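You operate a simulated robot arm through the tools that you are given. There is no shell and no other tool. Be economical: measure what you need, move in short steps, check, and stop when the job is done.

Carry out the task below with a simulated two-armed robot. There is one attempt and no reset: what you move stays moved.

Task
Fetch the booklet from the right bench table and set it on the number forty-two table patch. Then put the grey block on the number forty table patch away on the top shelf of the meter rack. Then stack the test block labelled "7 mA" from the right bench table on top of the test block marked "3 mA". Then take the 60 A grey relay from the left bench table and leave it on top of the green cube there. Then stack the box labelled "seals" from the top of the packing table on top of the box labelled "caps". Then take the blue module on the top of the packing table and put it away on the top of the workbench. Then take the grey small meter from the black tray and leave it on the orange batch tray. Then put the black capacitor on the end of the cable table by the rails. Then open the locker door, take the short pillar on the top of the workbench and put it away on the bottom shelf of the bench locker, then shut the door. Do these in the order given. Set down upright: grey block.

Only the result counts: the job must be done as asked and must still hold three seconds after the hand-in. Knocking over, shifting, dropping, spilling or breaking anything else fails it. A push-on lid holds only when it is set on centred and level and pressed home; a screw cap is set on level and turned clockwise until tight.

Robot
Two 7-joint arms with fingered hands on one trunk, on a base that drives. Base frame: it is fixed to the floor where the robot stands at the start and does not move with it; the origin is under the middle of the robot, x ahead of it, y to its left, z up; the surface under the hand at the start is at about z = 0.66. Readings come in m, rad, newtons and seconds.
The left shoulder is at the start at [0.04, 0.146, 1.03], the right one opposite. With the tool pointing down near the work surface each hand reaches from about 0.28 to 0.72 m from the robot's upright axis, wherever it stands, measured 20 degrees to its own side. Places, roughly: black capacitor [-2, 5.5, 0.75]; blue module [-2.25, 1.25, 0.75]; booklet [0.5, -0.25, 0.75]; bottom shelf of the bench locker (27x25 cm) [1, -0.74, 0.66]; end of the cable table by the rails (24x34 cm) [-2.08, 4.56, 0.8]; green cube [0.5, 2.25, 0.75]; grey block (6x6x8 cm) [0.5, 0.1, 0.7]; grey relay [0.5, 2.75, 0.75]; locker door [1, -0.9, 1]; number forty-two table patch (29x18 cm) [0.48, -0.68, 0.66]; orange batch tray [-2.25, 1.5, 0.75]; short pillar [-2.25, 5.75, 0.75]; small blue box, small red box, small yellow box [-2, 1.25, 0.75]; small meter [-2, -1.25, 0.25]; test block [0.5, 0.75, 0.75]; top of the workbench [-2.3, 5.8, 0.8]; top shelf of the meter rack [-2.2, 2.5, 1.3]. Payload 4 kg a hand.
The tool frame of a hand sits at the grasp point between the pads (the TCP): z along the fingers, y along the line on which they close. The tips reach 0.026 m beyond it. The gripper opens to 0.148 m. The gripper's body begins 0.073 m behind the TCP. The gripper is a hand of 3 fingers: y runs from the thumb to the fingers, the wrist lies at [0, 0, -0.224] in the tool frame.
Orientation is that of the tool frame in the base frame, as a unit quaternion [x, y, z, w]. With the fingers straight down and closing along the base's y, the tool's x points along the base's -x, its y along +y and its z along -z.

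Tools
- The arms move only by the tool step_arm. It takes "left_deltas", "right_deltas" or both (then of equal length, played together; a hand with none holds still); each is a list of rows, each an object (a shift or turn left out is 0) with "delta_pos": the shift along the base's x, y, z in m, a list of three; "rotation": the turn, a rotation vector about the base's x, y, z in rad, a list of three. In form: [{"delta_pos": [x, y, z], "rotation": [rx, ry, rz]}, ...]. A call has 1 to 20 rows; each row shifts and turns the commanded pose from where the row before left it. Each row takes 0.2 s and may step no farther than 0.05 m and 0.15 rad from the row before; otherwise, the whole call is refused. Where a pose cannot be reached the arm comes as near as it can. A force on the tool above 40 N (or 10 N above the force at the start of the call, whichever is more), or a blocked arm, ends the call early, and 0.2 s more pass. In this call time passes only in rows, and 0.2 s behind the last. The reply holds the time, the measured pose of the TCP, the force on the tool along the base axes, the opening and the grip force, in the units named above and with some noise, with the torque about the TCP (base axes, N m) and any sound that the robot's microphone picked up, and new pictures: "pictures" is both (left out), scene, wrist or none (wrist: the cameras of the hands that moved).
- Cameras (640 x 400 px; columns grow to the right, rows downward): "scene" is now at [0.1045, -0.0026, 1.2481]; the picture's right is [-0.04, -1.00, 0.00], its down [-0.68, 0.03, -0.73] and it looks along [0.73, -0.03, -0.68] (base axes); focal length 214 px, centre (320, 200). "left" rides on the left gripper at [-0.068, -0.039, -0.09] in its tool frame; the picture's right is [0.50, -0.87, 0.00], its down [0.65, 0.38, -0.65] and it looks along [0.57, 0.33, 0.76] (tool axes); focal length 222 px, centre (320, 200). "right" rides on the right gripper at [0.067, -0.039, -0.09] in its tool frame; the picture's right is [0.50, 0.87, 0.00], its down [-0.66, 0.38, -0.65] and it looks along [-0.57, 0.33, 0.76] (tool axes); focal length 222 px, centre (320, 200). There is no depth. A picture from a camera that has moved, and an enlarged one, comes with that camera's place and axes in the base frame and with its lens.
- lift_body(by): slides the trunk up (or, below 0, down) by that many m; the arms and the scene camera ride with it, the base frame stays. It gives what a move gives, with no picture.
- base_move(legs): drives the robot by 1 to 6 legs, each [ahead, left, turn to the left] in m, m and rad, along the robot's own axes; the way and the turn of a leg run together, so that a leg with both is an arc; at most 1.5 m and 3.142 rad a leg. The arms and the cameras ride along, it lands a little off, and it stops where it bumps. It gives what a move gives, and a new picture of the scene camera.
- finger_targets(finger1, finger2, thumb_bend, hand): sets how far each is bent, from 0 (flat) to 100 (curled in); at 30 the hand is open as for a grip, at 70 the pads meet at the TCP. One left out holds its place. A second passes; each finger stops where it meets its share of the squeeze, and holds until it gets a number again. It is the only way to open and close the hand. It gives what a move gives, with no picture; readings hold the bend of each and the force on the fingers (four entries, about 0 where the hand has none), thumb and palm.
- head_to(pan, tilt): turns the head with the scene camera to pan (to the left, within 1.501 rad either way) and tilt (down, from -0.506 to 1.204), counted from straight ahead of the robot. It gives what a move gives, and a new picture of the scene camera.
- zoom(camera, box): a new picture of the part [left, top, right, bottom] of that camera's present view, enlarged. No time passes.
- hand_in(): hands the job in; it is judged then, once.

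Work in short steps. Places have to be worked out from the pictures, the camera data and where the tool is seen: move nearer, look again, correct. Check each grasp and each placing, and mend what went wrong. You have 525 turns and 360 pictures in all, those below and enlarged ones among them. Open the grippers and draw the arms clear of the work before you hand the job in, unless the task says otherwise; then end with one line.

The tools are called after "Call:" as name(argument=value, ...) on one line, values as JSON. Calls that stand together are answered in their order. step_arm: Moves the arms, as the interface text tells. Its arguments: {"type":"object","properties":{"left_deltas":{"type":"array"},"right_deltas":{"type":"array"},"pictures":{"type":"string","enum":["both","scene","wrist","none"]}},"required":[]} The other tools are called the same way: lift_body (by) slides the trunk up or down; finger_targets (finger1, finger2, thumb_bend, hand) moves the fingers one by one; base_move (legs) drives the base; head_to (pan, tilt) turns the head that bears the scene camera; zoom (camera, box) takes an enlarged picture of a part of a camera's view; hand_in () hands the job in.

At the start:

```text
clock: 0.0
left_position: [0.4108, 0.5007, 0.9966]
left_tcp_rot: [0.001, 1.0, 0.001, 0.0]
left_ft_force: [0.3, -0.6, -1.1]
left_torque: [-0.04, 0.03, -0.02]
left_finger_gap: 0.148
left_grasp_force: 0.1
left_shape: jaw
left_bend: [30.0, 30.0, 30.0]
left_finger forces: [0.0, 0.0, 0.0, 0.1, 0.0, 0.0]
right_position: [0.4469, 0.0601, 1.0155]
right_tcp_rot: [0.0, 1.0, 0.0, 0.0]
right_ft_force: [-0.3, 0.9, -0.9]
right_torque: [0.05, 0.0, 0.0]
right_finger_gap: 0.148
right_grasp_force: 0.1
right_shape: jaw
right_bend: [30.0, 30.0, 30.0]
right_finger forces: [0.0, 0.1, 0.1, 0.1, 0.1, 0.0]
trunk travel left (down, up): [-0.2, 0.306]
robot x, y, heading: [0.0003, 0.0019, 0.001]
head pan, tilt: [-0.04, 0.747]
```

scene: 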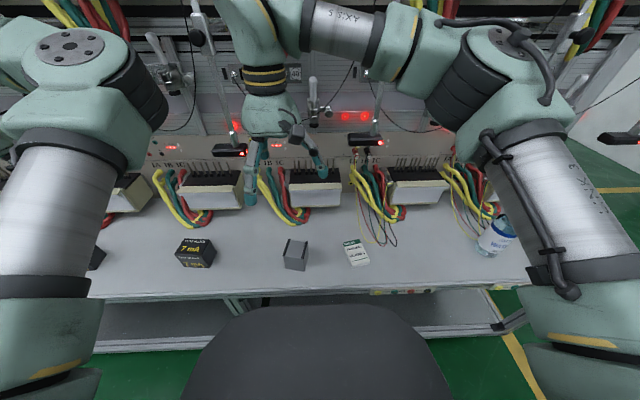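
right: 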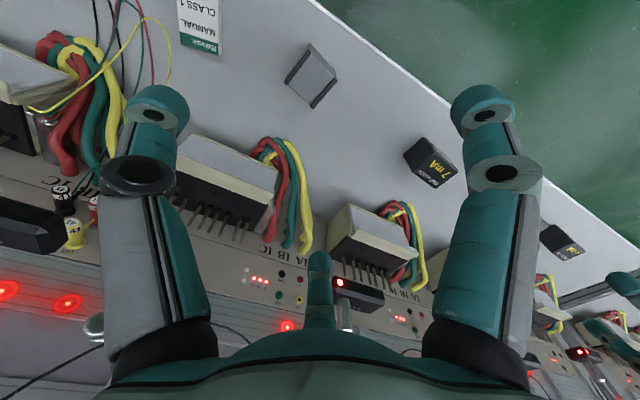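
left: 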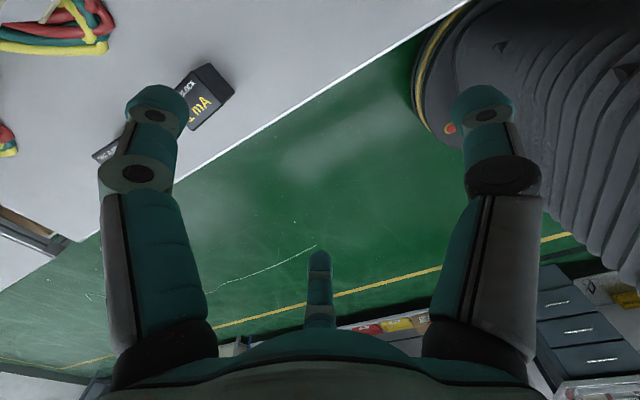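

The booklet, grey block and 7 mA block are in view ahead. I'll zoom to see the details and look to the right for patch 42.

Call:
zoom(camera="scene", box=[260, 200, 420, 300])

Call:
head_to(pan=-0.9, tilt=0.75)

```text
4.00 times, centred on (340, 250) of scene
camera zoom: at [0.1045, -0.0026, 1.2481], right [-0.04, -1.0, 0.0], down [-0.68, 0.03, -0.73], along [0.73, -0.03, -0.68], focal length 858 px, centre (240, 0)
```

zoom: 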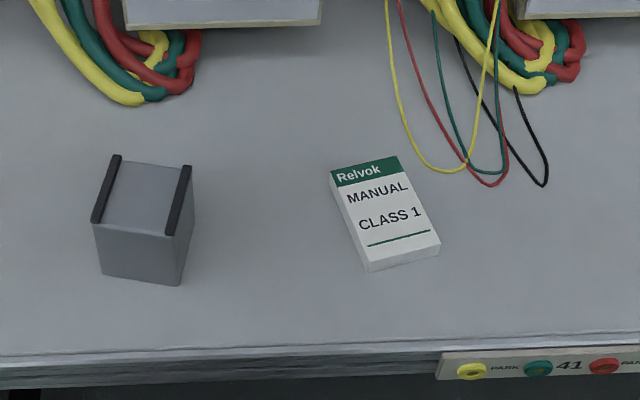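

```text
clock: 1.2
left_position: [0.4102, 0.5012, 0.9971]
left_tcp_rot: [0.001, 1.0, 0.001, 0.0]
left_ft_force: [0.8, 0.2, -0.1]
left_torque: [0.02, -0.02, 0.0]
left_finger_gap: 0.1478
left_grasp_force: 0.1
left_shape: jaw
left_bend: [30.0, 30.0, 30.0]
left_finger forces: [0.1, 0.0, 0.0, 0.0, 0.0, 0.1]
right_position: [0.4476, 0.0612, 1.0159]
right_tcp_rot: [0.0, 1.0, 0.0, 0.0]
right_ft_force: [0.0, 0.2, 0.7]
right_torque: [0.02, -0.02, -0.02]
right_finger_gap: 0.1481
right_grasp_force: 0.1
right_shape: jaw
right_bend: [30.0, 30.0, 30.0]
right_finger forces: [0.1, 0.0, 0.0, 0.0, 0.0, 0.0]
trunk travel left (down, up): [-0.2, 0.306]
robot x, y, heading: [-0.0005, -0.0003, 0.001]
head pan, tilt: [-0.901, 0.75]
camera scene: at [0.073, -0.0642, 1.2477], right [-0.78, -0.62, 0.0], down [-0.42, 0.53, -0.73], along [0.45, -0.57, -0.68], focal length 214 px, centre (320, 200)
```

scene: 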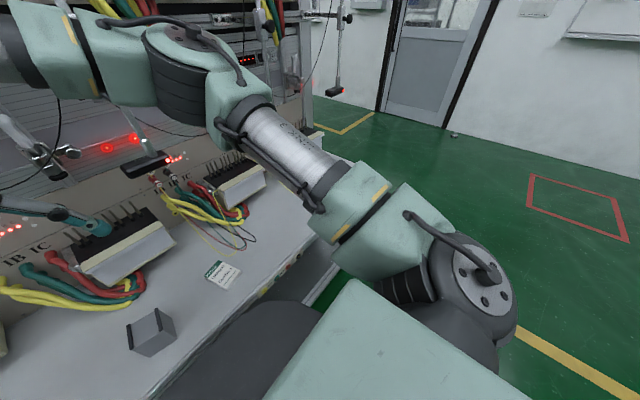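

The booklet is at about (0.48, -0.13), its long side about 0.19 rad from x, and patch 42 has a bottle at its left end. I'll move the right hand over the booklet, turned to match it.

Call:
head_to(pan=-0.2, tilt=0.8)

Call:
step_arm(right_deltas=[{"delta_pos": [0.005, -0.04, -0.025], "rotation": [0, 0, 0.04]}, {"delta_pos": [0.005, -0.04, -0.025], "rotation": [0, 0, 0.04]}, {"delta_pos": [0.005, -0.04, -0.025], "rotation": [0, 0, 0.04]}, {"delta_pos": [0.005, -0.04, -0.025], "rotation": [0, 0, 0.04]}, {"delta_pos": [0.013, -0.03, -0.04], "rotation": [0, 0, 0.03]}])

```text
clock: 2.2
left_position: [0.4104, 0.5012, 0.9964]
left_tcp_rot: [0.001, 1.0, 0.0, 0.0]
left_ft_force: [0.6, -0.1, -0.3]
left_torque: [0.0, 0.03, -0.01]
left_finger_gap: 0.1482
left_grasp_force: 0.0
left_shape: jaw
left_bend: [30.0, 30.0, 30.0]
left_finger forces: [0.1, 0.1, 0.0, 0.1, 0.0, 0.0]
right_position: [0.4467, 0.0622, 1.0154]
right_tcp_rot: [0.001, 1.0, 0.001, 0.0]
right_ft_force: [0.2, -0.9, -0.2]
right_torque: [0.03, -0.03, -0.04]
right_finger_gap: 0.148
right_grasp_force: 0.1
right_shape: jaw
right_bend: [30.0, 30.0, 30.0]
right_finger forces: [0.0, 0.1, 0.1, 0.0, 0.0, 0.1]
trunk travel left (down, up): [-0.2, 0.306]
robot x, y, heading: [0.002, 0.0008, 0.003]
head pan, tilt: [-0.201, 0.799]
camera scene: at [0.1005, -0.0155, 1.2437], right [-0.2, -0.98, 0.0], down [-0.7, 0.14, -0.7], along [0.68, -0.14, -0.72], focal length 214 px, centre (320, 200)
```

scene: 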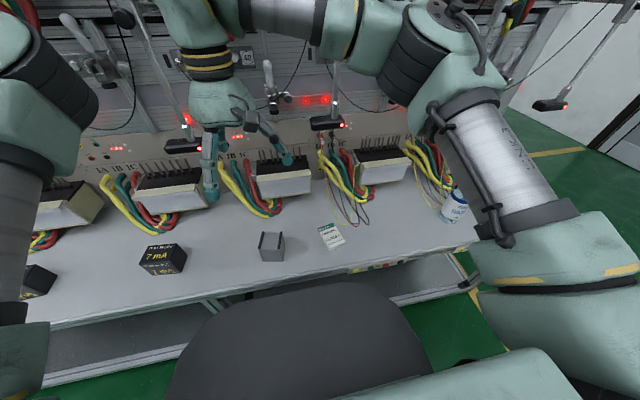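

```text
refused: row 5 steps farther than a row can; nothing moved
```

The last row was just over the 0.05 m limit, so nothing moved; I'll resend it in smaller steps.

Call:
step_arm(right_deltas=[{"delta_pos": [0.005, -0.04, -0.025], "rotation": [0, 0, 0.04]}, {"delta_pos": [0.005, -0.04, -0.025], "rotation": [0, 0, 0.04]}, {"delta_pos": [0.005, -0.04, -0.025], "rotation": [0, 0, 0.04]}, {"delta_pos": [0.005, -0.04, -0.025], "rotation": [0, 0, 0.04]}, {"delta_pos": [0.008, -0.03, -0.035], "rotation": [0, 0, 0.03]}, {"delta_pos": [0.005, 0, -0.03]}])

```text
clock: 3.6
left_position: [0.4106, 0.5009, 0.996]
left_tcp_rot: [0.001, 1.0, 0.0, -0.001]
left_ft_force: [-0.3, 0.2, -1.1]
left_torque: [0.02, 0.0, -0.02]
left_finger_gap: 0.1479
left_grasp_force: 0.1
left_shape: jaw
left_bend: [30.0, 30.0, 30.0]
left_finger forces: [0.1, 0.0, 0.1, 0.0, 0.0, 0.0]
right_position: [0.4792, -0.1304, 0.847]
right_tcp_rot: [-0.096, 0.995, 0.0, -0.002]
right_ft_force: [-0.4, -0.6, 0.0]
right_torque: [0.03, 0.03, 0.01]
right_finger_gap: 0.1481
right_grasp_force: 0.0
right_shape: jaw
right_bend: [30.0, 30.0, 30.0]
right_finger forces: [0.0, 0.1, 0.0, 0.1, 0.0, 0.0]
trunk travel left (down, up): [-0.2, 0.306]
robot x, y, heading: [-0.0004, -0.0022, -0.0]
head pan, tilt: [-0.201, 0.799]
camera scene: at [0.101, -0.0153, 1.2437], right [-0.2, -0.98, 0.0], down [-0.7, 0.14, -0.7], along [0.68, -0.14, -0.72], focal length 214 px, centre (320, 200)
camera right: at [0.422, -0.1809, 0.9384], right [-0.66, 0.76, 0.0], down [0.57, 0.5, 0.65], along [0.49, 0.43, -0.76], focal length 222 px, centre (320, 200)
```

scene: 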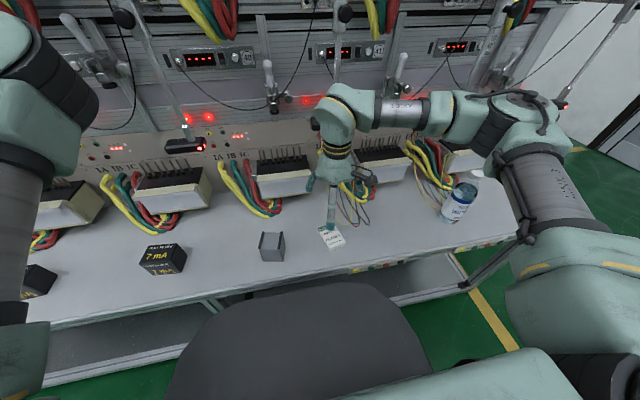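
right: 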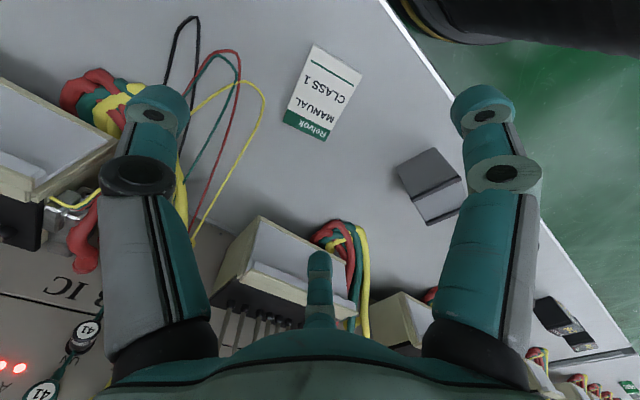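

The wrist view puts the booklet at (0.478, -0.131), directly under the TCP. I'll bring the thumb in to stay clear of the loose wires, then descend partway.

Call:
finger_targets(hand="right", thumb_bend=46, finger1=36, finger2=36)

Call:
step_arm(right_deltas=[{"delta_pos": [0, 0, -0.045], "rotation": [0, 0, 0.04]}, {"delta_pos": [0, 0, -0.045]}, {"delta_pos": [0, 0, -0.045]}], pictures="wrist")

Call:
zoom(camera="scene", box=[260, 170, 420, 270])

```text
clock: 4.6
left_position: [0.411, 0.5, 0.9967]
left_tcp_rot: [0.001, 1.0, 0.0, 0.0]
left_ft_force: [-0.1, 0.5, -0.8]
left_torque: [-0.02, 0.01, 0.03]
left_finger_gap: 0.1477
left_grasp_force: 0.0
left_shape: jaw
left_bend: [30.0, 30.0, 30.0]
left_finger forces: [0.0, 0.0, 0.1, 0.0, 0.0, 0.0]
right_position: [0.4787, -0.1314, 0.8472]
right_tcp_rot: [-0.095, 0.995, 0.0, 0.001]
right_ft_force: [-0.8, -0.9, -0.4]
right_torque: [-0.04, 0.01, -0.02]
right_finger_gap: 0.0926
right_grasp_force: 0.1
right_shape: fingers
right_bend: [36.0, 36.0, 46.0]
right_finger forces: [0.0, 0.1, 0.0, 0.0, 0.1, 0.1]
trunk travel left (down, up): [-0.2, 0.306]
robot x, y, heading: [-0.0008, 0.0026, -0.002]
head pan, tilt: [-0.201, 0.799]
```

```text
clock: 5.4
left_position: [0.4112, 0.5002, 0.9968]
left_tcp_rot: [0.001, 1.0, 0.0, -0.001]
left_ft_force: [0.0, 0.2, -0.3]
left_torque: [-0.02, 0.02, 0.0]
left_finger_gap: 0.148
left_grasp_force: 0.1
left_shape: jaw
left_bend: [30.0, 30.0, 30.0]
left_finger forces: [0.0, 0.0, 0.1, 0.0, 0.0, 0.1]
right_position: [0.4779, -0.1305, 0.7149]
right_tcp_rot: [-0.115, 0.993, 0.0, 0.0]
right_ft_force: [0.3, -0.2, 0.1]
right_torque: [-0.01, 0.03, -0.01]
right_finger_gap: 0.0923
right_grasp_force: 0.0
right_shape: fingers
right_bend: [36.0, 36.0, 46.0]
right_finger forces: [0.1, 0.0, 0.0, 0.0, 0.0, 0.0]
trunk travel left (down, up): [-0.2, 0.306]
robot x, y, heading: [0.0002, 0.0009, 0.003]
head pan, tilt: [-0.201, 0.799]
camera right: at [0.4232, -0.1824, 0.8059], right [-0.68, 0.73, 0.0], down [0.55, 0.52, 0.65], along [0.48, 0.45, -0.76], focal length 222 px, centre (320, 200)
```

right: 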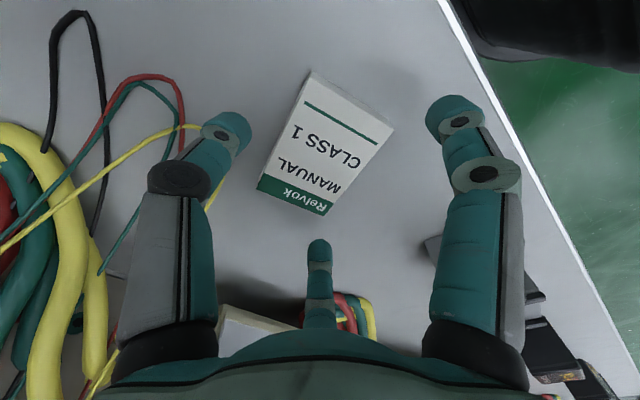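

```text
4.00 times, centred on (340, 220) of scene
camera zoom: at [0.1012, -0.0157, 1.2437], right [-0.2, -0.98, 0.0], down [-0.7, 0.14, -0.7], along [0.68, -0.14, -0.72], focal length 858 px, centre (240, 120)
```

zoom: 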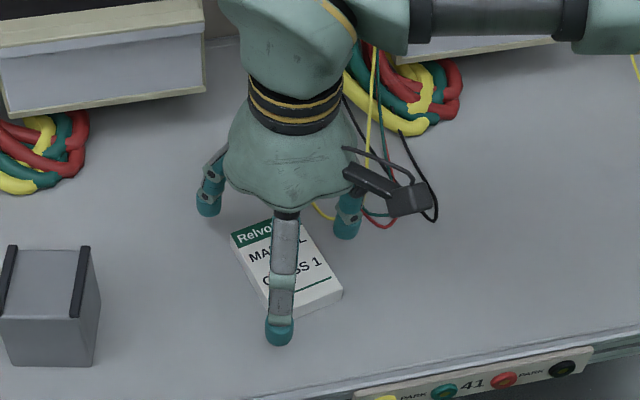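

The booklet is centred at (0.478, -0.130) with matching yaw. I'll lower to about z=0.691 and close.

Call:
step_arm(right_deltas=[{"delta_pos": [0, 0, -0.012]}, {"delta_pos": [0, 0, -0.012]}], pictures="none")

Call:
finger_targets(hand="right", thumb_bend=70, finger1=70, finger2=70)

Call:
zoom(camera="right", box=[0, 0, 640, 400])

```text
clock: 6.0
left_position: [0.4098, 0.5003, 0.9973]
left_tcp_rot: [0.0, 1.0, 0.001, 0.0]
left_ft_force: [-0.5, -0.3, -0.3]
left_torque: [-0.03, -0.02, -0.04]
left_finger_gap: 0.1479
left_grasp_force: 0.0
left_shape: jaw
left_bend: [30.0, 30.0, 30.0]
left_finger forces: [0.0, 0.1, 0.0, 0.0, 0.1, 0.0]
right_position: [0.479, -0.129, 0.6929]
right_tcp_rot: [-0.115, 0.993, 0.001, 0.001]
right_ft_force: [-0.5, -0.6, 7.2]
right_torque: [-0.38, -0.11, 0.01]
right_finger_gap: 0.0931
right_grasp_force: 4.3
right_shape: fingers
right_bend: [36.0, 36.0, 46.0]
right_finger forces: [0.0, 0.0, 0.0, 0.0, 7.2, 0.0]
trunk travel left (down, up): [-0.2, 0.306]
robot x, y, heading: [0.0008, -0.0025, -0.0]
head pan, tilt: [-0.201, 0.799]
```

```text
clock: 7.0
left_position: [0.41, 0.4998, 0.9976]
left_tcp_rot: [0.001, 1.0, 0.0, 0.0]
left_ft_force: [0.6, 1.1, 0.0]
left_torque: [-0.05, -0.04, 0.01]
left_finger_gap: 0.148
left_grasp_force: 0.0
left_shape: jaw
left_bend: [30.0, 30.0, 30.0]
left_finger forces: [0.0, 0.0, 0.0, 0.0, 0.0, 0.0]
right_position: [0.4782, -0.1284, 0.6925]
right_tcp_rot: [-0.116, 0.993, 0.0, 0.002]
right_ft_force: [2.5, -1.9, 18.2]
right_torque: [0.43, 0.39, 0.04]
right_finger_gap: 0.0514
right_grasp_force: 20.9
right_shape: fingers
right_bend: [44.0, 44.0, 64.0]
right_finger forces: [20.1, 12.2, 0.0, 0.1, 8.9, 0.0]
trunk travel left (down, up): [-0.2, 0.306]
robot x, y, heading: [0.0015, -0.003, -0.002]
head pan, tilt: [-0.201, 0.799]
```

```text
1.00 times, centred on (320, 200) of right (not enlarged: the box is as wide or as high as the picture)
camera zoom: at [0.4223, -0.1826, 0.784], right [-0.68, 0.73, 0.0], down [0.55, 0.52, 0.66], along [0.48, 0.45, -0.76], focal length 222 px, centre (320, 200)
```

zoom: 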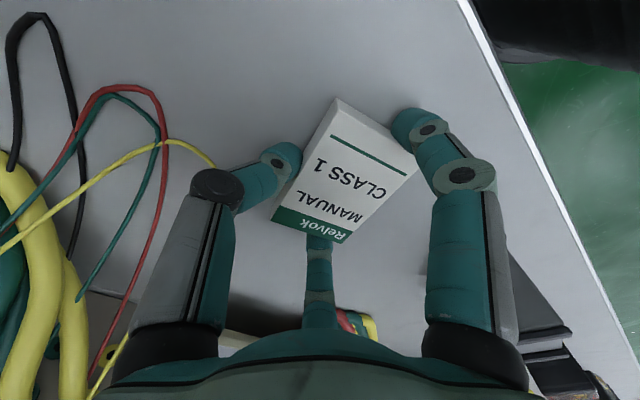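

The fingers meet the booklet (20 N) with the thumb against the table. I'll lift slowly and look.

Call:
step_arm(right_deltas=[{"delta_pos": [0, 0, 0.01]}, {"delta_pos": [0, 0, 0.04]}, {"delta_pos": [0, 0, 0.04]}])

```text
clock: 7.8
left_position: [0.411, 0.5006, 0.9976]
left_tcp_rot: [0.001, 1.0, 0.001, 0.0]
left_ft_force: [0.6, 0.5, -0.3]
left_torque: [0.0, -0.02, 0.0]
left_finger_gap: 0.1479
left_grasp_force: 0.1
left_shape: jaw
left_bend: [30.0, 30.0, 30.0]
left_finger forces: [0.0, 0.0, 0.1, 0.0, 0.0, 0.0]
right_position: [0.4775, -0.1278, 0.7803]
right_tcp_rot: [-0.114, 0.993, 0.0, -0.001]
right_ft_force: [-0.7, 0.0, -0.5]
right_torque: [-0.02, 0.04, -0.01]
right_finger_gap: 0.0513
right_grasp_force: 11.1
right_shape: fingers
right_bend: [44.0, 44.0, 65.0]
right_finger forces: [7.1, 6.9, 0.0, 0.0, 8.1, 0.0]
trunk travel left (down, up): [-0.2, 0.306]
robot x, y, heading: [-0.0042, -0.0006, -0.0]
head pan, tilt: [-0.201, 0.799]
camera scene: at [0.1005, -0.0152, 1.2437], right [-0.2, -0.98, 0.0], down [-0.7, 0.14, -0.7], along [0.68, -0.14, -0.72], focal length 214 px, centre (320, 200)
camera right: at [0.4209, -0.1804, 0.8731], right [-0.68, 0.73, 0.0], down [0.55, 0.52, 0.65], along [0.48, 0.45, -0.76], focal length 222 px, centre (320, 200)
```

scene: 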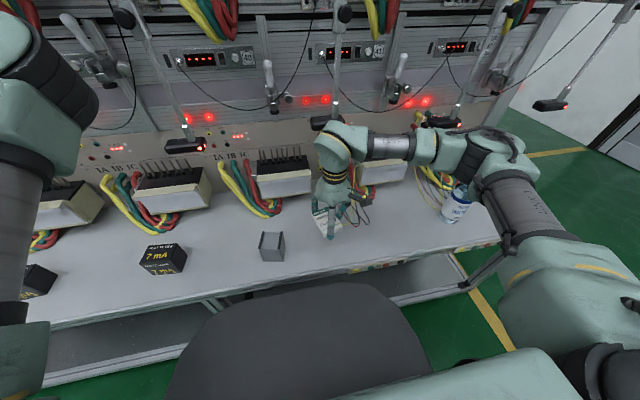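
right: 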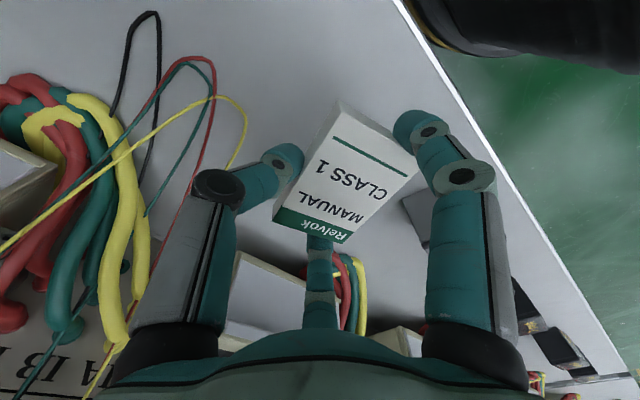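

The booklet is held level. I'll raise it well above the bottle and drive right.

Call:
step_arm(right_deltas=[{"delta_pos": [0, 0, 0.05]}, {"delta_pos": [0, 0, 0.05]}, {"delta_pos": [0, 0, 0.05]}, {"delta_pos": [-0.02, 0, 0.04]}], pictures="none")

Call:
base_move(legs=[[-0.05, 0, 0], [0, -0.5, 0], [0.05, 0, 0]])

```text
clock: 8.8
left_position: [0.4094, 0.5006, 0.9978]
left_tcp_rot: [0.001, 1.0, 0.001, 0.001]
left_ft_force: [0.1, -0.3, -0.3]
left_torque: [-0.01, 0.03, 0.03]
left_finger_gap: 0.1479
left_grasp_force: 0.1
left_shape: jaw
left_bend: [30.0, 30.0, 30.0]
left_finger forces: [0.1, 0.0, 0.0, 0.1, 0.1, 0.0]
right_position: [0.4593, -0.1291, 0.9706]
right_tcp_rot: [-0.115, 0.993, 0.0, 0.0]
right_ft_force: [0.8, -0.2, 0.0]
right_torque: [-0.03, -0.03, 0.02]
right_finger_gap: 0.0512
right_grasp_force: 10.7
right_shape: fingers
right_bend: [44.0, 44.0, 65.0]
right_finger forces: [6.9, 6.8, 0.0, 0.0, 8.2, 0.1]
trunk travel left (down, up): [-0.2, 0.306]
robot x, y, heading: [0.0017, -0.0032, -0.0]
head pan, tilt: [-0.201, 0.799]
```

```text
clock: 12.9
left_position: [0.4087, -0.0027, 0.9981]
left_tcp_rot: [-0.004, 1.0, 0.0, 0.0]
left_ft_force: [0.4, -0.6, -0.1]
left_torque: [-0.01, 0.03, 0.0]
left_finger_gap: 0.1481
left_grasp_force: 0.1
left_shape: jaw
left_bend: [30.0, 30.0, 30.0]
left_finger forces: [0.0, 0.0, 0.1, 0.1, 0.1, 0.1]
right_position: [0.4638, -0.6314, 0.97]
right_tcp_rot: [-0.119, 0.993, -0.001, 0.0]
right_ft_force: [-0.1, -0.6, -0.4]
right_torque: [-0.03, 0.02, 0.03]
right_finger_gap: 0.0512
right_grasp_force: 11.7
right_shape: fingers
right_bend: [44.0, 44.0, 65.0]
right_finger forces: [7.0, 6.8, 0.1, 0.1, 8.1, 0.0]
trunk travel left (down, up): [-0.2, 0.306]
robot x, y, heading: [-0.0001, -0.5088, 0.014]
head pan, tilt: [-0.201, 0.799]
camera scene: at [0.1033, -0.5222, 1.2438], right [-0.19, -0.98, 0.0], down [-0.7, 0.14, -0.7], along [0.68, -0.13, -0.72], focal length 214 px, centre (320, 200)
```

scene: 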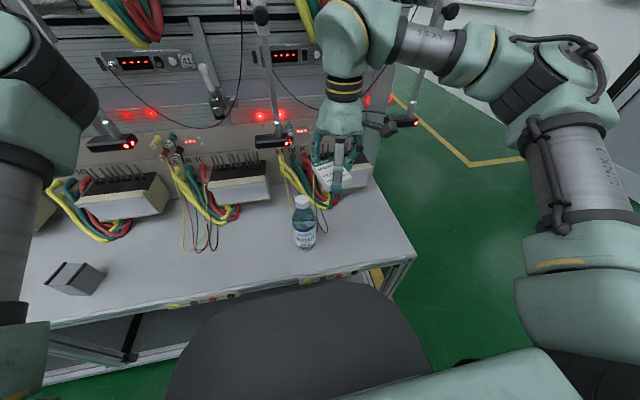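

The bottle is at about (0.47, -0.54) and the table's right corner at y about -0.85. I'll zoom to find patch 42's markings.

Call:
zoom(camera="scene", box=[260, 200, 420, 300])

Call:
zoom(camera="right", box=[0, 0, 640, 400])

```text
4.00 times, centred on (340, 250) of scene
camera zoom: at [0.1033, -0.5222, 1.2438], right [-0.19, -0.98, 0.0], down [-0.7, 0.14, -0.7], along [0.68, -0.13, -0.72], focal length 858 px, centre (240, 0)
```

zoom: 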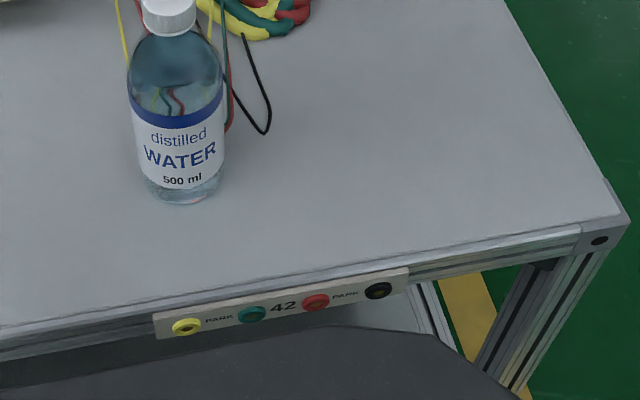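

```text
1.00 times, centred on (320, 200) of right (not enlarged: the box is as wide or as high as the picture)
camera zoom: at [0.4087, -0.6866, 1.0614], right [-0.69, 0.72, 0.0], down [0.55, 0.52, 0.65], along [0.47, 0.45, -0.76], focal length 222 px, centre (320, 200)
```

zoom: 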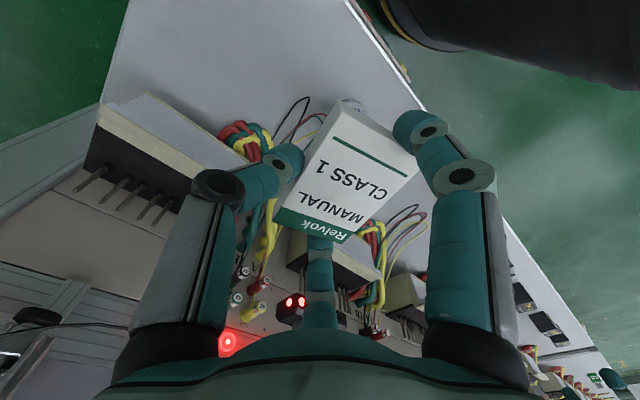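

Patch 42 spans about y -0.54 to -0.83, and the bottle keeps to y > -0.58. I'll put the booklet at about (0.475, -0.705): across first, then down.

Call:
step_arm(right_deltas=[{"delta_pos": [0.011, -0.04, 0]}, {"delta_pos": [0.011, -0.04, 0]}, {"delta_pos": [0, 0, -0.05]}, {"delta_pos": [0, 0, -0.05]}, {"delta_pos": [0, 0, -0.05]}, {"delta_pos": [0, 0, -0.05]}, {"delta_pos": [0, 0, -0.03]}])

```text
clock: 14.5
left_position: [0.4092, -0.0039, 0.9974]
left_tcp_rot: [-0.004, 1.0, 0.0, -0.001]
left_ft_force: [0.2, -0.8, -0.1]
left_torque: [0.03, 0.02, -0.03]
left_finger_gap: 0.1479
left_grasp_force: 0.0
left_shape: jaw
left_bend: [30.0, 30.0, 30.0]
left_finger forces: [0.0, 0.1, 0.0, 0.0, 0.0, 0.1]
right_position: [0.4885, -0.7115, 0.7377]
right_tcp_rot: [-0.119, 0.993, -0.001, 0.0]
right_ft_force: [0.5, -0.1, -0.6]
right_torque: [-0.06, 0.02, -0.03]
right_finger_gap: 0.0512
right_grasp_force: 10.2
right_shape: fingers
right_bend: [44.0, 44.0, 65.0]
right_finger forces: [6.7, 6.6, 0.0, 0.0, 8.0, 0.0]
trunk travel left (down, up): [-0.2, 0.306]
robot x, y, heading: [0.0015, -0.5081, 0.009]
head pan, tilt: [-0.201, 0.799]
camera scene: at [0.1037, -0.5224, 1.2437], right [-0.19, -0.98, 0.0], down [-0.7, 0.14, -0.7], along [0.68, -0.13, -0.72], focal length 214 px, centre (320, 200)
camera right: at [0.4327, -0.7667, 0.8287], right [-0.69, 0.72, 0.0], down [0.55, 0.52, 0.65], along [0.47, 0.45, -0.76], focal length 222 px, centre (320, 200)
```

scene: 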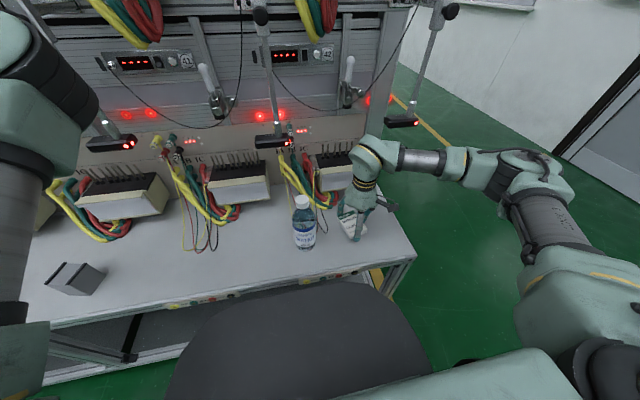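
right: 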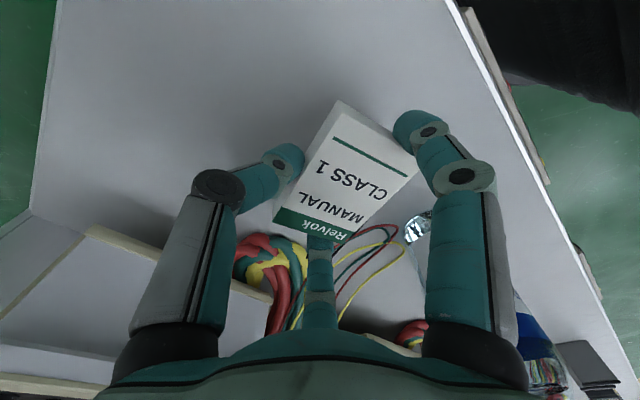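

The wires and the bottle are clear. I'll lower the last 4 cm.

Call:
step_arm(right_deltas=[{"delta_pos": [0, 0, -0.03]}, {"delta_pos": [0, 0, -0.008]}, {"delta_pos": [0, 0, -0.004]}], pictures="wrist")

```text
clock: 15.3
left_position: [0.4087, -0.0029, 0.9973]
left_tcp_rot: [-0.005, 1.0, -0.001, -0.001]
left_ft_force: [0.1, 0.3, -0.5]
left_torque: [0.03, -0.01, -0.02]
left_finger_gap: 0.1478
left_grasp_force: 0.1
left_shape: jaw
left_bend: [30.0, 30.0, 30.0]
left_finger forces: [0.1, 0.1, 0.1, 0.1, 0.0, 0.0]
right_position: [0.4875, -0.7131, 0.6966]
right_tcp_rot: [-0.119, 0.993, 0.0, 0.0]
right_ft_force: [0.6, 0.6, -0.3]
right_torque: [-0.01, 0.02, 0.02]
right_finger_gap: 0.0512
right_grasp_force: 10.6
right_shape: fingers
right_bend: [44.0, 44.0, 65.0]
right_finger forces: [6.5, 6.6, 0.0, 0.1, 8.0, 0.0]
trunk travel left (down, up): [-0.2, 0.306]
robot x, y, heading: [-0.0007, -0.508, 0.01]
head pan, tilt: [-0.201, 0.799]
camera right: at [0.4317, -0.7671, 0.7889], right [-0.69, 0.72, 0.0], down [0.55, 0.52, 0.65], along [0.47, 0.45, -0.76], focal length 222 px, centre (320, 200)
```

right: 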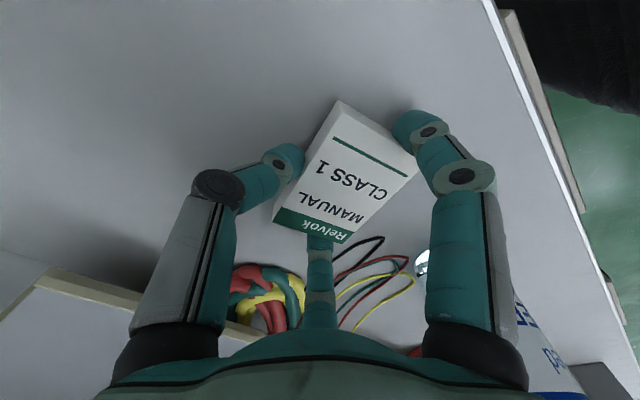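

About 4 mm to go; I'll lower until contact and then open.

Call:
step_arm(right_deltas=[{"delta_pos": [0, 0, -0.002]}, {"delta_pos": [0, 0, -0.002]}], pictures="none")

Call:
finger_targets(hand="right", thumb_bend=45, finger1=32, finger2=32)

Call:
step_arm(right_deltas=[{"delta_pos": [0, 0, 0.04]}, {"delta_pos": [0, 0, 0.05]}, {"delta_pos": [0, 0, 0.05]}, {"delta_pos": [0, 0, 0.05]}, {"delta_pos": [0, 0, 0.05]}, {"delta_pos": [0, 0, 0.05]}])

```text
clock: 15.9
left_position: [0.4084, -0.0026, 0.9978]
left_tcp_rot: [-0.004, 1.0, 0.0, 0.0]
left_ft_force: [0.4, -0.8, -0.4]
left_torque: [-0.01, -0.03, 0.02]
left_finger_gap: 0.148
left_grasp_force: 0.0
left_shape: jaw
left_bend: [30.0, 30.0, 30.0]
left_finger forces: [0.0, 0.0, 0.0, 0.1, 0.0, 0.0]
right_position: [0.487, -0.7121, 0.6936]
right_tcp_rot: [-0.119, 0.993, 0.0, 0.0]
right_ft_force: [-0.2, -1.0, -1.0]
right_torque: [0.03, -0.03, 0.0]
right_finger_gap: 0.051
right_grasp_force: 10.6
right_shape: fingers
right_bend: [44.0, 44.0, 65.0]
right_finger forces: [6.6, 6.6, 0.0, 0.1, 7.9, 0.0]
trunk travel left (down, up): [-0.2, 0.306]
robot x, y, heading: [0.0006, -0.5084, 0.006]
head pan, tilt: [-0.201, 0.799]
```

```text
clock: 16.9
left_position: [0.4084, -0.0029, 0.9971]
left_tcp_rot: [-0.005, 1.0, 0.0, 0.001]
left_ft_force: [0.1, -0.5, 0.2]
left_torque: [0.02, -0.01, 0.0]
left_finger_gap: 0.1479
left_grasp_force: 0.0
left_shape: jaw
left_bend: [30.0, 30.0, 30.0]
left_finger forces: [0.1, 0.1, 0.0, 0.0, 0.1, 0.0]
right_position: [0.4858, -0.7125, 0.6939]
right_tcp_rot: [-0.12, 0.993, 0.0, -0.001]
right_ft_force: [-0.1, -1.1, 0.2]
right_torque: [0.01, 0.03, -0.02]
right_finger_gap: 0.0997
right_grasp_force: 0.0
right_shape: fingers
right_bend: [32.0, 32.0, 45.0]
right_finger forces: [0.0, 0.0, 0.0, 0.0, 0.0, 0.0]
trunk travel left (down, up): [-0.2, 0.306]
robot x, y, heading: [0.0029, -0.5042, 0.01]
head pan, tilt: [-0.201, 0.799]
```

```text
clock: 18.3
left_position: [0.4069, -0.0033, 0.9969]
left_tcp_rot: [-0.005, 1.0, -0.001, 0.0]
left_ft_force: [-0.5, -0.3, 0.6]
left_torque: [0.0, -0.05, -0.04]
left_finger_gap: 0.148
left_grasp_force: 0.1
left_shape: jaw
left_bend: [30.0, 30.0, 30.0]
left_finger forces: [0.0, 0.0, 0.1, 0.1, 0.1, 0.0]
right_position: [0.4835, -0.7139, 0.9858]
right_tcp_rot: [-0.119, 0.993, 0.0, 0.0]
right_ft_force: [-0.3, 0.1, 0.0]
right_torque: [-0.02, -0.02, 0.01]
right_finger_gap: 0.1002
right_grasp_force: 0.1
right_shape: fingers
right_bend: [32.0, 32.0, 45.0]
right_finger forces: [0.0, 0.1, 0.0, 0.0, 0.0, 0.0]
trunk travel left (down, up): [-0.2, 0.306]
robot x, y, heading: [0.0042, -0.506, 0.008]
head pan, tilt: [-0.201, 0.799]
camera scene: at [0.1023, -0.5215, 1.2438], right [-0.19, -0.98, 0.0], down [-0.7, 0.14, -0.7], along [0.68, -0.13, -0.72], focal length 214 px, centre (320, 200)
camera right: at [0.428, -0.7687, 1.0767], right [-0.69, 0.72, 0.0], down [0.55, 0.52, 0.65], along [0.47, 0.45, -0.76], focal length 222 px, centre (320, 200)
```

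scene: 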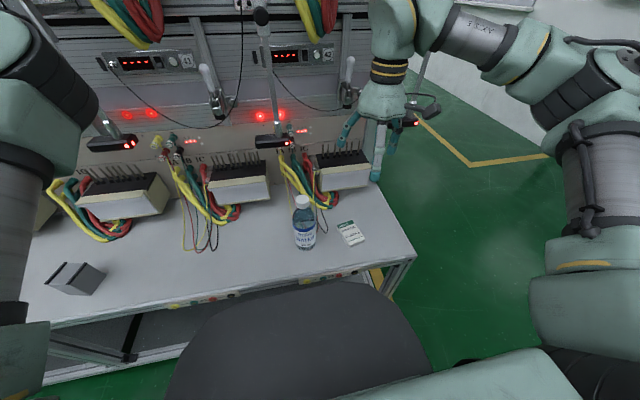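
right: 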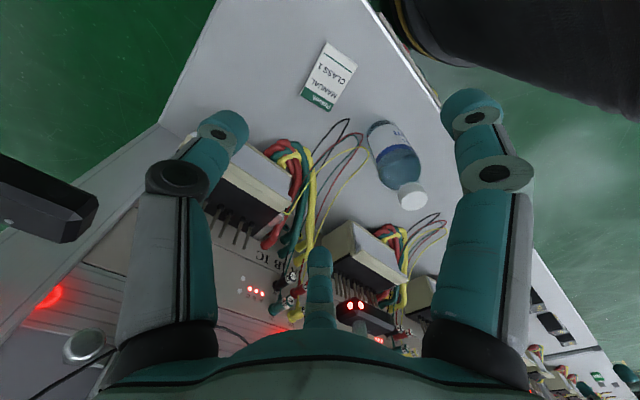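

The booklet is on patch 42 at about (0.477, -0.69). Next is the grey block at about (0.453, 0.05), turned about -0.23 rad; I'll drive left.

Call:
base_move(legs=[[0, 0.62, 0]])

Call:
finger_targets(hand="right", thumb_bend=30, finger1=30, finger2=30)

Call:
step_arm(right_deltas=[{"delta_pos": [-0.005, 0.03, -0.03], "rotation": [0, 0, -0.12]}, {"delta_pos": [-0.005, 0.03, -0.03], "rotation": [0, 0, -0.12]}, {"delta_pos": [-0.005, 0.03, -0.03], "rotation": [0, 0, -0.12]}, {"delta_pos": [-0.005, 0.03, -0.03], "rotation": [0, 0, -0.12]}], pictures="wrist")

```text
clock: 21.7
left_position: [0.388, 0.6205, 0.9975]
left_tcp_rot: [-0.013, 1.0, 0.0, 0.0]
left_ft_force: [-0.1, 0.0, -0.4]
left_torque: [-0.01, -0.02, 0.02]
left_finger_gap: 0.1475
left_grasp_force: 0.0
left_shape: jaw
left_bend: [30.0, 30.0, 30.0]
left_finger forces: [0.1, 0.0, 0.0, 0.1, 0.0, 0.0]
right_position: [0.4762, -0.0905, 0.9842]
right_tcp_rot: [-0.128, 0.992, 0.0, 0.0]
right_ft_force: [0.2, 0.3, 0.0]
right_torque: [-0.02, 0.04, 0.01]
right_finger_gap: 0.0998
right_grasp_force: 0.0
right_shape: fingers
right_bend: [32.0, 32.0, 45.0]
right_finger forces: [0.0, 0.0, 0.0, 0.0, 0.0, 0.1]
trunk travel left (down, up): [-0.2, 0.306]
robot x, y, heading: [-0.007, 0.1071, 0.026]
head pan, tilt: [-0.201, 0.799]
camera scene: at [0.092, 0.0957, 1.2437], right [-0.17, -0.99, 0.0], down [-0.71, 0.12, -0.7], along [0.69, -0.12, -0.72], focal length 214 px, centre (320, 200)
```

scene: 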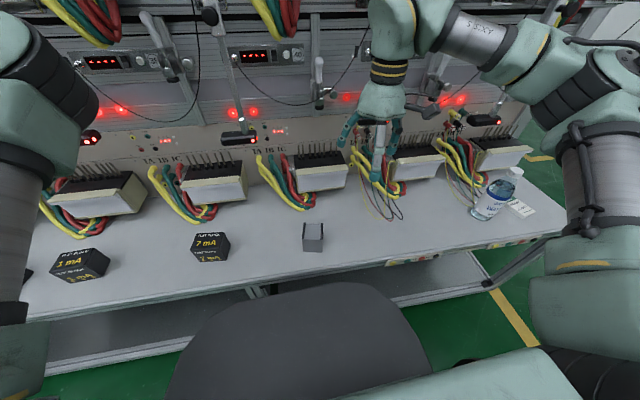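

```text
clock: 22.7
left_position: [0.3879, 0.6207, 0.9978]
left_tcp_rot: [-0.014, 1.0, 0.0, 0.0]
left_ft_force: [0.2, -0.1, -0.3]
left_torque: [0.01, 0.03, 0.0]
left_finger_gap: 0.1476
left_grasp_force: 0.1
left_shape: jaw
left_bend: [30.0, 30.0, 30.0]
left_finger forces: [0.0, 0.0, 0.0, 0.0, 0.0, 0.0]
right_position: [0.4767, -0.0902, 0.9843]
right_tcp_rot: [-0.129, 0.992, 0.0, 0.0]
right_ft_force: [0.6, -0.8, 0.4]
right_torque: [0.04, 0.0, -0.01]
right_finger_gap: 0.1264
right_grasp_force: 0.1
right_shape: fingers
right_bend: [30.0, 30.0, 30.0]
right_finger forces: [0.0, 0.0, 0.0, 0.0, 0.0, 0.1]
trunk travel left (down, up): [-0.2, 0.306]
robot x, y, heading: [-0.0085, 0.1122, 0.028]
head pan, tilt: [-0.201, 0.799]
```

```text
clock: 23.7
left_position: [0.3878, 0.6207, 0.996]
left_tcp_rot: [-0.015, 1.0, 0.0, -0.001]
left_ft_force: [0.1, -0.3, -0.1]
left_torque: [-0.03, 0.03, 0.02]
left_finger_gap: 0.148
left_grasp_force: 0.2
left_shape: jaw
left_bend: [30.0, 30.0, 30.0]
left_finger forces: [0.0, 0.1, 0.1, 0.1, 0.1, 0.1]
right_position: [0.4548, 0.0324, 0.8645]
right_tcp_rot: [0.112, 0.994, 0.0, 0.0]
right_ft_force: [0.0, -0.9, 0.3]
right_torque: [-0.01, -0.01, -0.01]
right_finger_gap: 0.1266
right_grasp_force: 0.0
right_shape: fingers
right_bend: [30.0, 30.0, 30.0]
right_finger forces: [0.0, 0.1, 0.1, 0.0, 0.0, 0.1]
trunk travel left (down, up): [-0.2, 0.306]
robot x, y, heading: [-0.0112, 0.1045, 0.025]
head pan, tilt: [-0.201, 0.799]
camera right: at [0.3816, 0.0099, 0.9558], right [-0.3, 0.96, 0.0], down [0.72, 0.22, 0.65], along [0.62, 0.19, -0.76], focal length 222 px, centre (320, 200)
```

right: 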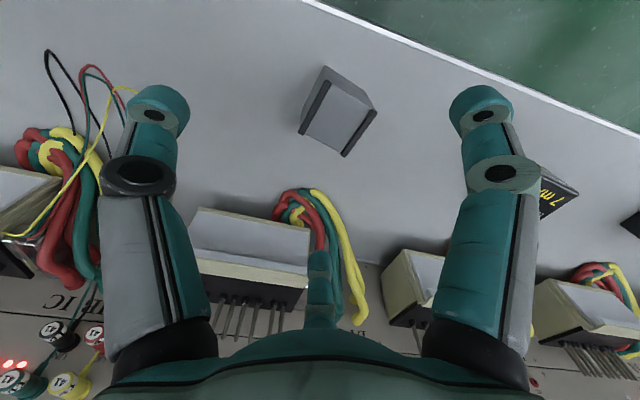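

The block centre is confirmed at (0.4545, 0.0505) with matching yaw. I'll shift so the fingers meet its far corners and descend to z about 0.70.

Call:
step_arm(right_deltas=[{"delta_pos": [0.003, 0.03, -0.02]}, {"delta_pos": [0, 0, -0.045]}, {"delta_pos": [0, 0, -0.045]}, {"delta_pos": [0, 0, -0.045]}, {"delta_pos": [0, 0, -0.01]}], pictures="wrist")

```text
clock: 24.9
left_position: [0.387, 0.619, 0.9968]
left_tcp_rot: [-0.014, 1.0, 0.0, 0.0]
left_ft_force: [0.2, 0.0, -0.2]
left_torque: [-0.01, 0.02, -0.01]
left_finger_gap: 0.1477
left_grasp_force: 0.2
left_shape: jaw
left_bend: [30.0, 30.0, 30.0]
left_finger forces: [0.0, 0.0, 0.0, 0.1, 0.1, 0.1]
right_position: [0.4583, 0.0594, 0.7007]
right_tcp_rot: [0.11, 0.994, 0.0, 0.001]
right_ft_force: [-0.2, -0.3, 0.7]
right_torque: [0.03, 0.01, 0.0]
right_finger_gap: 0.1268
right_grasp_force: 0.1
right_shape: fingers
right_bend: [30.0, 30.0, 30.0]
right_finger forces: [0.0, 0.1, 0.0, 0.0, 0.1, 0.0]
trunk travel left (down, up): [-0.2, 0.306]
robot x, y, heading: [-0.0089, 0.1068, 0.028]
head pan, tilt: [-0.201, 0.799]
camera right: at [0.3844, 0.0359, 0.7916], right [-0.3, 0.95, 0.0], down [0.72, 0.22, 0.65], along [0.62, 0.2, -0.76], focal length 222 px, centre (320, 200)
```

right: 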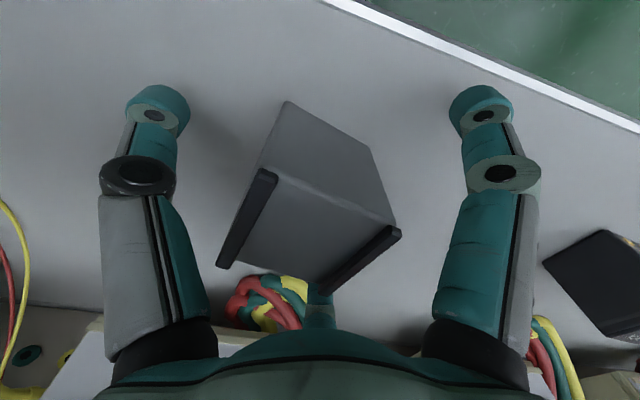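

The block sits between the fingers. I'll bring the thumb up to its face first, then close the two fingers.

Call:
finger_targets(hand="right", thumb_bend=47, finger1=44, finger2=44)

Call:
finger_targets(hand="right", thumb_bend=70, finger1=70, finger2=70)

Call:
zoom(camera="right", box=[0, 0, 640, 400])

```text
clock: 25.9
left_position: [0.3877, 0.6205, 0.9969]
left_tcp_rot: [-0.014, 1.0, 0.0, 0.0]
left_ft_force: [0.4, 0.5, -0.7]
left_torque: [-0.01, 0.02, -0.02]
left_finger_gap: 0.148
left_grasp_force: 0.1
left_shape: jaw
left_bend: [30.0, 30.0, 30.0]
left_finger forces: [0.0, 0.1, 0.0, 0.1, 0.0, 0.0]
right_position: [0.4576, 0.0588, 0.7006]
right_tcp_rot: [0.111, 0.994, 0.0, 0.0]
right_ft_force: [0.5, 0.2, 0.6]
right_torque: [-0.01, -0.02, -0.05]
right_finger_gap: 0.0776
right_grasp_force: 0.2
right_shape: fingers
right_bend: [44.0, 44.0, 47.0]
right_finger forces: [0.1, 0.0, 0.0, 0.1, 0.0, 0.0]
trunk travel left (down, up): [-0.2, 0.306]
robot x, y, heading: [-0.0072, 0.1074, 0.028]
head pan, tilt: [-0.201, 0.799]
```

```text
clock: 26.9
left_position: [0.3872, 0.6187, 0.9975]
left_tcp_rot: [-0.014, 1.0, -0.001, 0.0]
left_ft_force: [0.2, -0.5, 0.3]
left_torque: [0.0, 0.0, -0.02]
left_finger_gap: 0.1479
left_grasp_force: 0.0
left_shape: jaw
left_bend: [30.0, 30.0, 30.0]
left_finger forces: [0.0, 0.0, 0.0, 0.1, 0.1, 0.1]
right_position: [0.4579, 0.0597, 0.6998]
right_tcp_rot: [0.111, 0.994, 0.0, -0.001]
right_ft_force: [0.6, 0.3, -0.1]
right_torque: [0.02, -0.05, 0.03]
right_finger_gap: 0.0362
right_grasp_force: 11.2
right_shape: fingers
right_bend: [53.0, 51.0, 65.0]
right_finger forces: [6.0, 7.4, 0.1, 0.0, 8.6, 0.0]
trunk travel left (down, up): [-0.2, 0.306]
robot x, y, heading: [-0.0066, 0.1094, 0.026]
head pan, tilt: [-0.201, 0.799]
```

```text
1.00 times, centred on (320, 200) of right (not enlarged: the box is as wide or as high as the picture)
camera zoom: at [0.3845, 0.0359, 0.7919], right [-0.3, 0.95, 0.0], down [0.72, 0.22, 0.65], along [0.62, 0.19, -0.76], focal length 222 px, centre (320, 200)
```

zoom: 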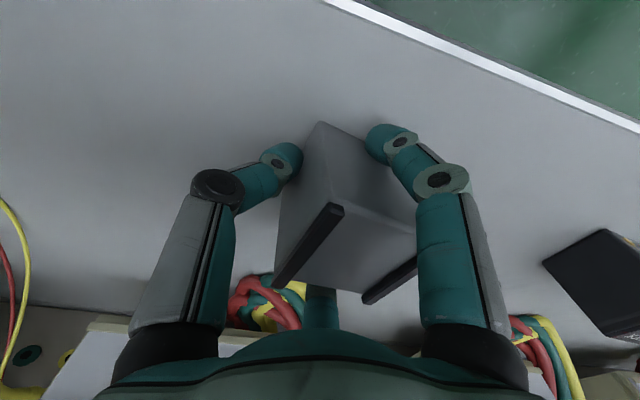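

Gripped on three sides. I'll lift and check.

Call:
step_arm(right_deltas=[{"delta_pos": [0, 0, 0.03]}, {"delta_pos": [0, 0, 0.05]}, {"delta_pos": [0, 0, 0.05]}, {"delta_pos": [-0.02, 0, 0.04]}, {"delta_pos": [-0.03, 0, 0.04]}, {"delta_pos": [-0.03, -0.02, 0.03]}])

```text
clock: 28.3
left_position: [0.3863, 0.6197, 0.9979]
left_tcp_rot: [-0.013, 1.0, 0.001, 0.0]
left_ft_force: [0.7, -0.2, 0.2]
left_torque: [-0.03, -0.01, 0.02]
left_finger_gap: 0.1476
left_grasp_force: 0.0
left_shape: jaw
left_bend: [30.0, 30.0, 30.0]
left_finger forces: [0.0, 0.0, 0.0, 0.0, 0.1, 0.0]
right_position: [0.3767, 0.0381, 0.9454]
right_tcp_rot: [0.111, 0.994, 0.001, 0.0]
right_ft_force: [-0.8, 0.0, -2.0]
right_torque: [-0.05, 0.03, 0.02]
right_finger_gap: 0.036
right_grasp_force: 10.2
right_shape: fingers
right_bend: [53.0, 51.0, 65.0]
right_finger forces: [5.8, 6.8, 0.0, 0.0, 8.3, 0.0]
trunk travel left (down, up): [-0.2, 0.306]
robot x, y, heading: [-0.0084, 0.1042, 0.029]
head pan, tilt: [-0.201, 0.799]
camera scene: at [0.0911, 0.0947, 1.2438], right [-0.17, -0.99, 0.0], down [-0.71, 0.12, -0.7], along [0.69, -0.12, -0.72], focal length 214 px, centre (320, 200)
camera right: at [0.3033, 0.0152, 1.0365], right [-0.3, 0.95, 0.0], down [0.72, 0.22, 0.65], along [0.62, 0.2, -0.76], focal length 222 px, centre (320, 200)
```

scene: 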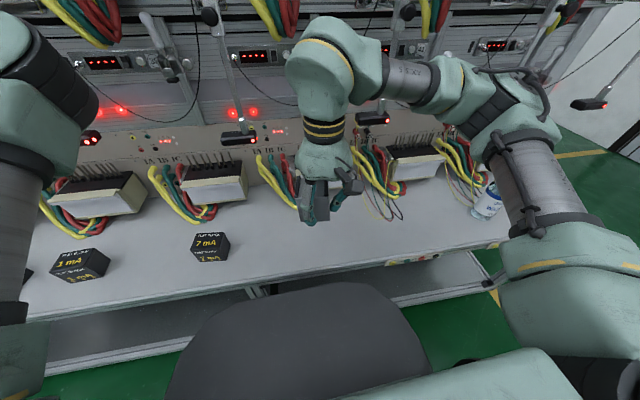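
right: 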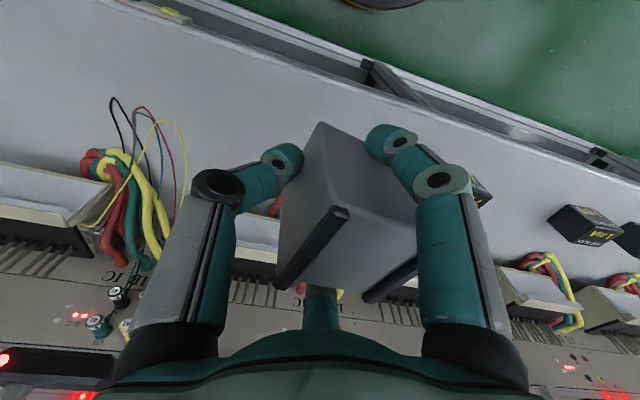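

The block is held upright. I'll back off and turn left partway to see the space behind.

Call:
base_move(legs=[[-0.6, 0, 0], [0, 0, 1.57]])

Call:
head_to(pan=0.6, tilt=0.35)

```text
clock: 35.6
left_position: [-1.1414, 0.493, 0.9968]
left_tcp_rot: [0.713, -0.702, 0.0, 0.001]
left_ft_force: [1.2, 0.2, -0.1]
left_torque: [0.01, 0.0, 0.0]
left_finger_gap: 0.1481
left_grasp_force: 0.2
left_shape: jaw
left_bend: [30.0, 30.0, 30.0]
left_finger forces: [0.0, 0.1, 0.0, 0.0, 0.1, 0.1]
right_position: [-0.5616, 0.4781, 0.9446]
right_tcp_rot: [-0.62, 0.785, 0.001, 0.0]
right_ft_force: [0.5, 0.5, -1.6]
right_torque: [-0.03, -0.05, 0.02]
right_finger_gap: 0.0354
right_grasp_force: 10.4
right_shape: fingers
right_bend: [53.0, 51.0, 65.0]
right_finger forces: [5.7, 6.9, 0.1, 0.0, 8.3, 0.0]
trunk travel left (down, up): [-0.2, 0.306]
robot x, y, heading: [-0.6389, 0.091, 1.586]
head pan, tilt: [-0.201, 0.799]
camera scene: at [-0.6201, 0.1922, 1.2437], right [0.98, -0.18, 0.0], down [-0.13, -0.71, -0.7], along [0.13, 0.69, -0.72], focal length 214 px, centre (320, 200)
```

scene: 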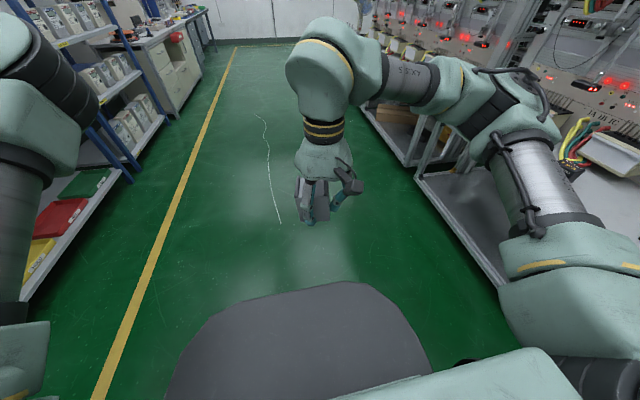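

```text
clock: 36.8
left_position: [-1.1419, 0.494, 0.998]
left_tcp_rot: [0.713, -0.701, 0.0, 0.0]
left_ft_force: [0.2, -0.2, -0.2]
left_torque: [-0.03, 0.01, 0.01]
left_finger_gap: 0.1478
left_grasp_force: 0.1
left_shape: jaw
left_bend: [30.0, 30.0, 30.0]
left_finger forces: [0.0, 0.0, 0.0, 0.0, 0.0, 0.1]
right_position: [-0.5625, 0.4783, 0.9434]
right_tcp_rot: [-0.621, 0.784, 0.0, 0.0]
right_ft_force: [0.8, -0.3, -0.9]
right_torque: [0.0, -0.02, 0.01]
right_finger_gap: 0.0356
right_grasp_force: 10.9
right_shape: fingers
right_bend: [53.0, 51.0, 65.0]
right_finger forces: [5.8, 6.9, 0.0, 0.0, 8.3, 0.1]
trunk travel left (down, up): [-0.2, 0.306]
robot x, y, heading: [-0.6346, 0.0869, 1.587]
head pan, tilt: [0.6, 0.351]
camera scene: at [-0.6886, 0.1889, 1.2833], right [0.82, 0.58, 0.0], down [0.2, -0.28, -0.94], along [-0.54, 0.77, -0.34], focal length 214 px, centre (320, 200)
```

scene: 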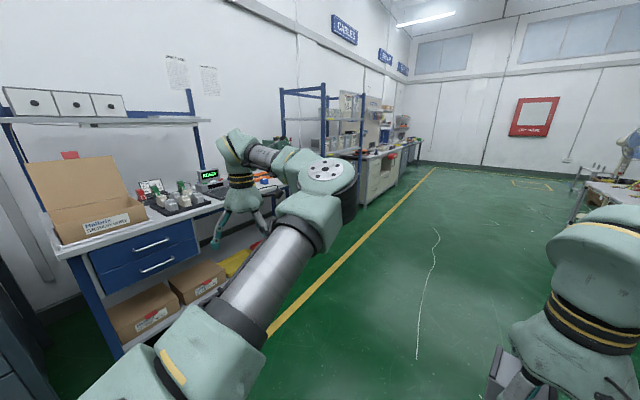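

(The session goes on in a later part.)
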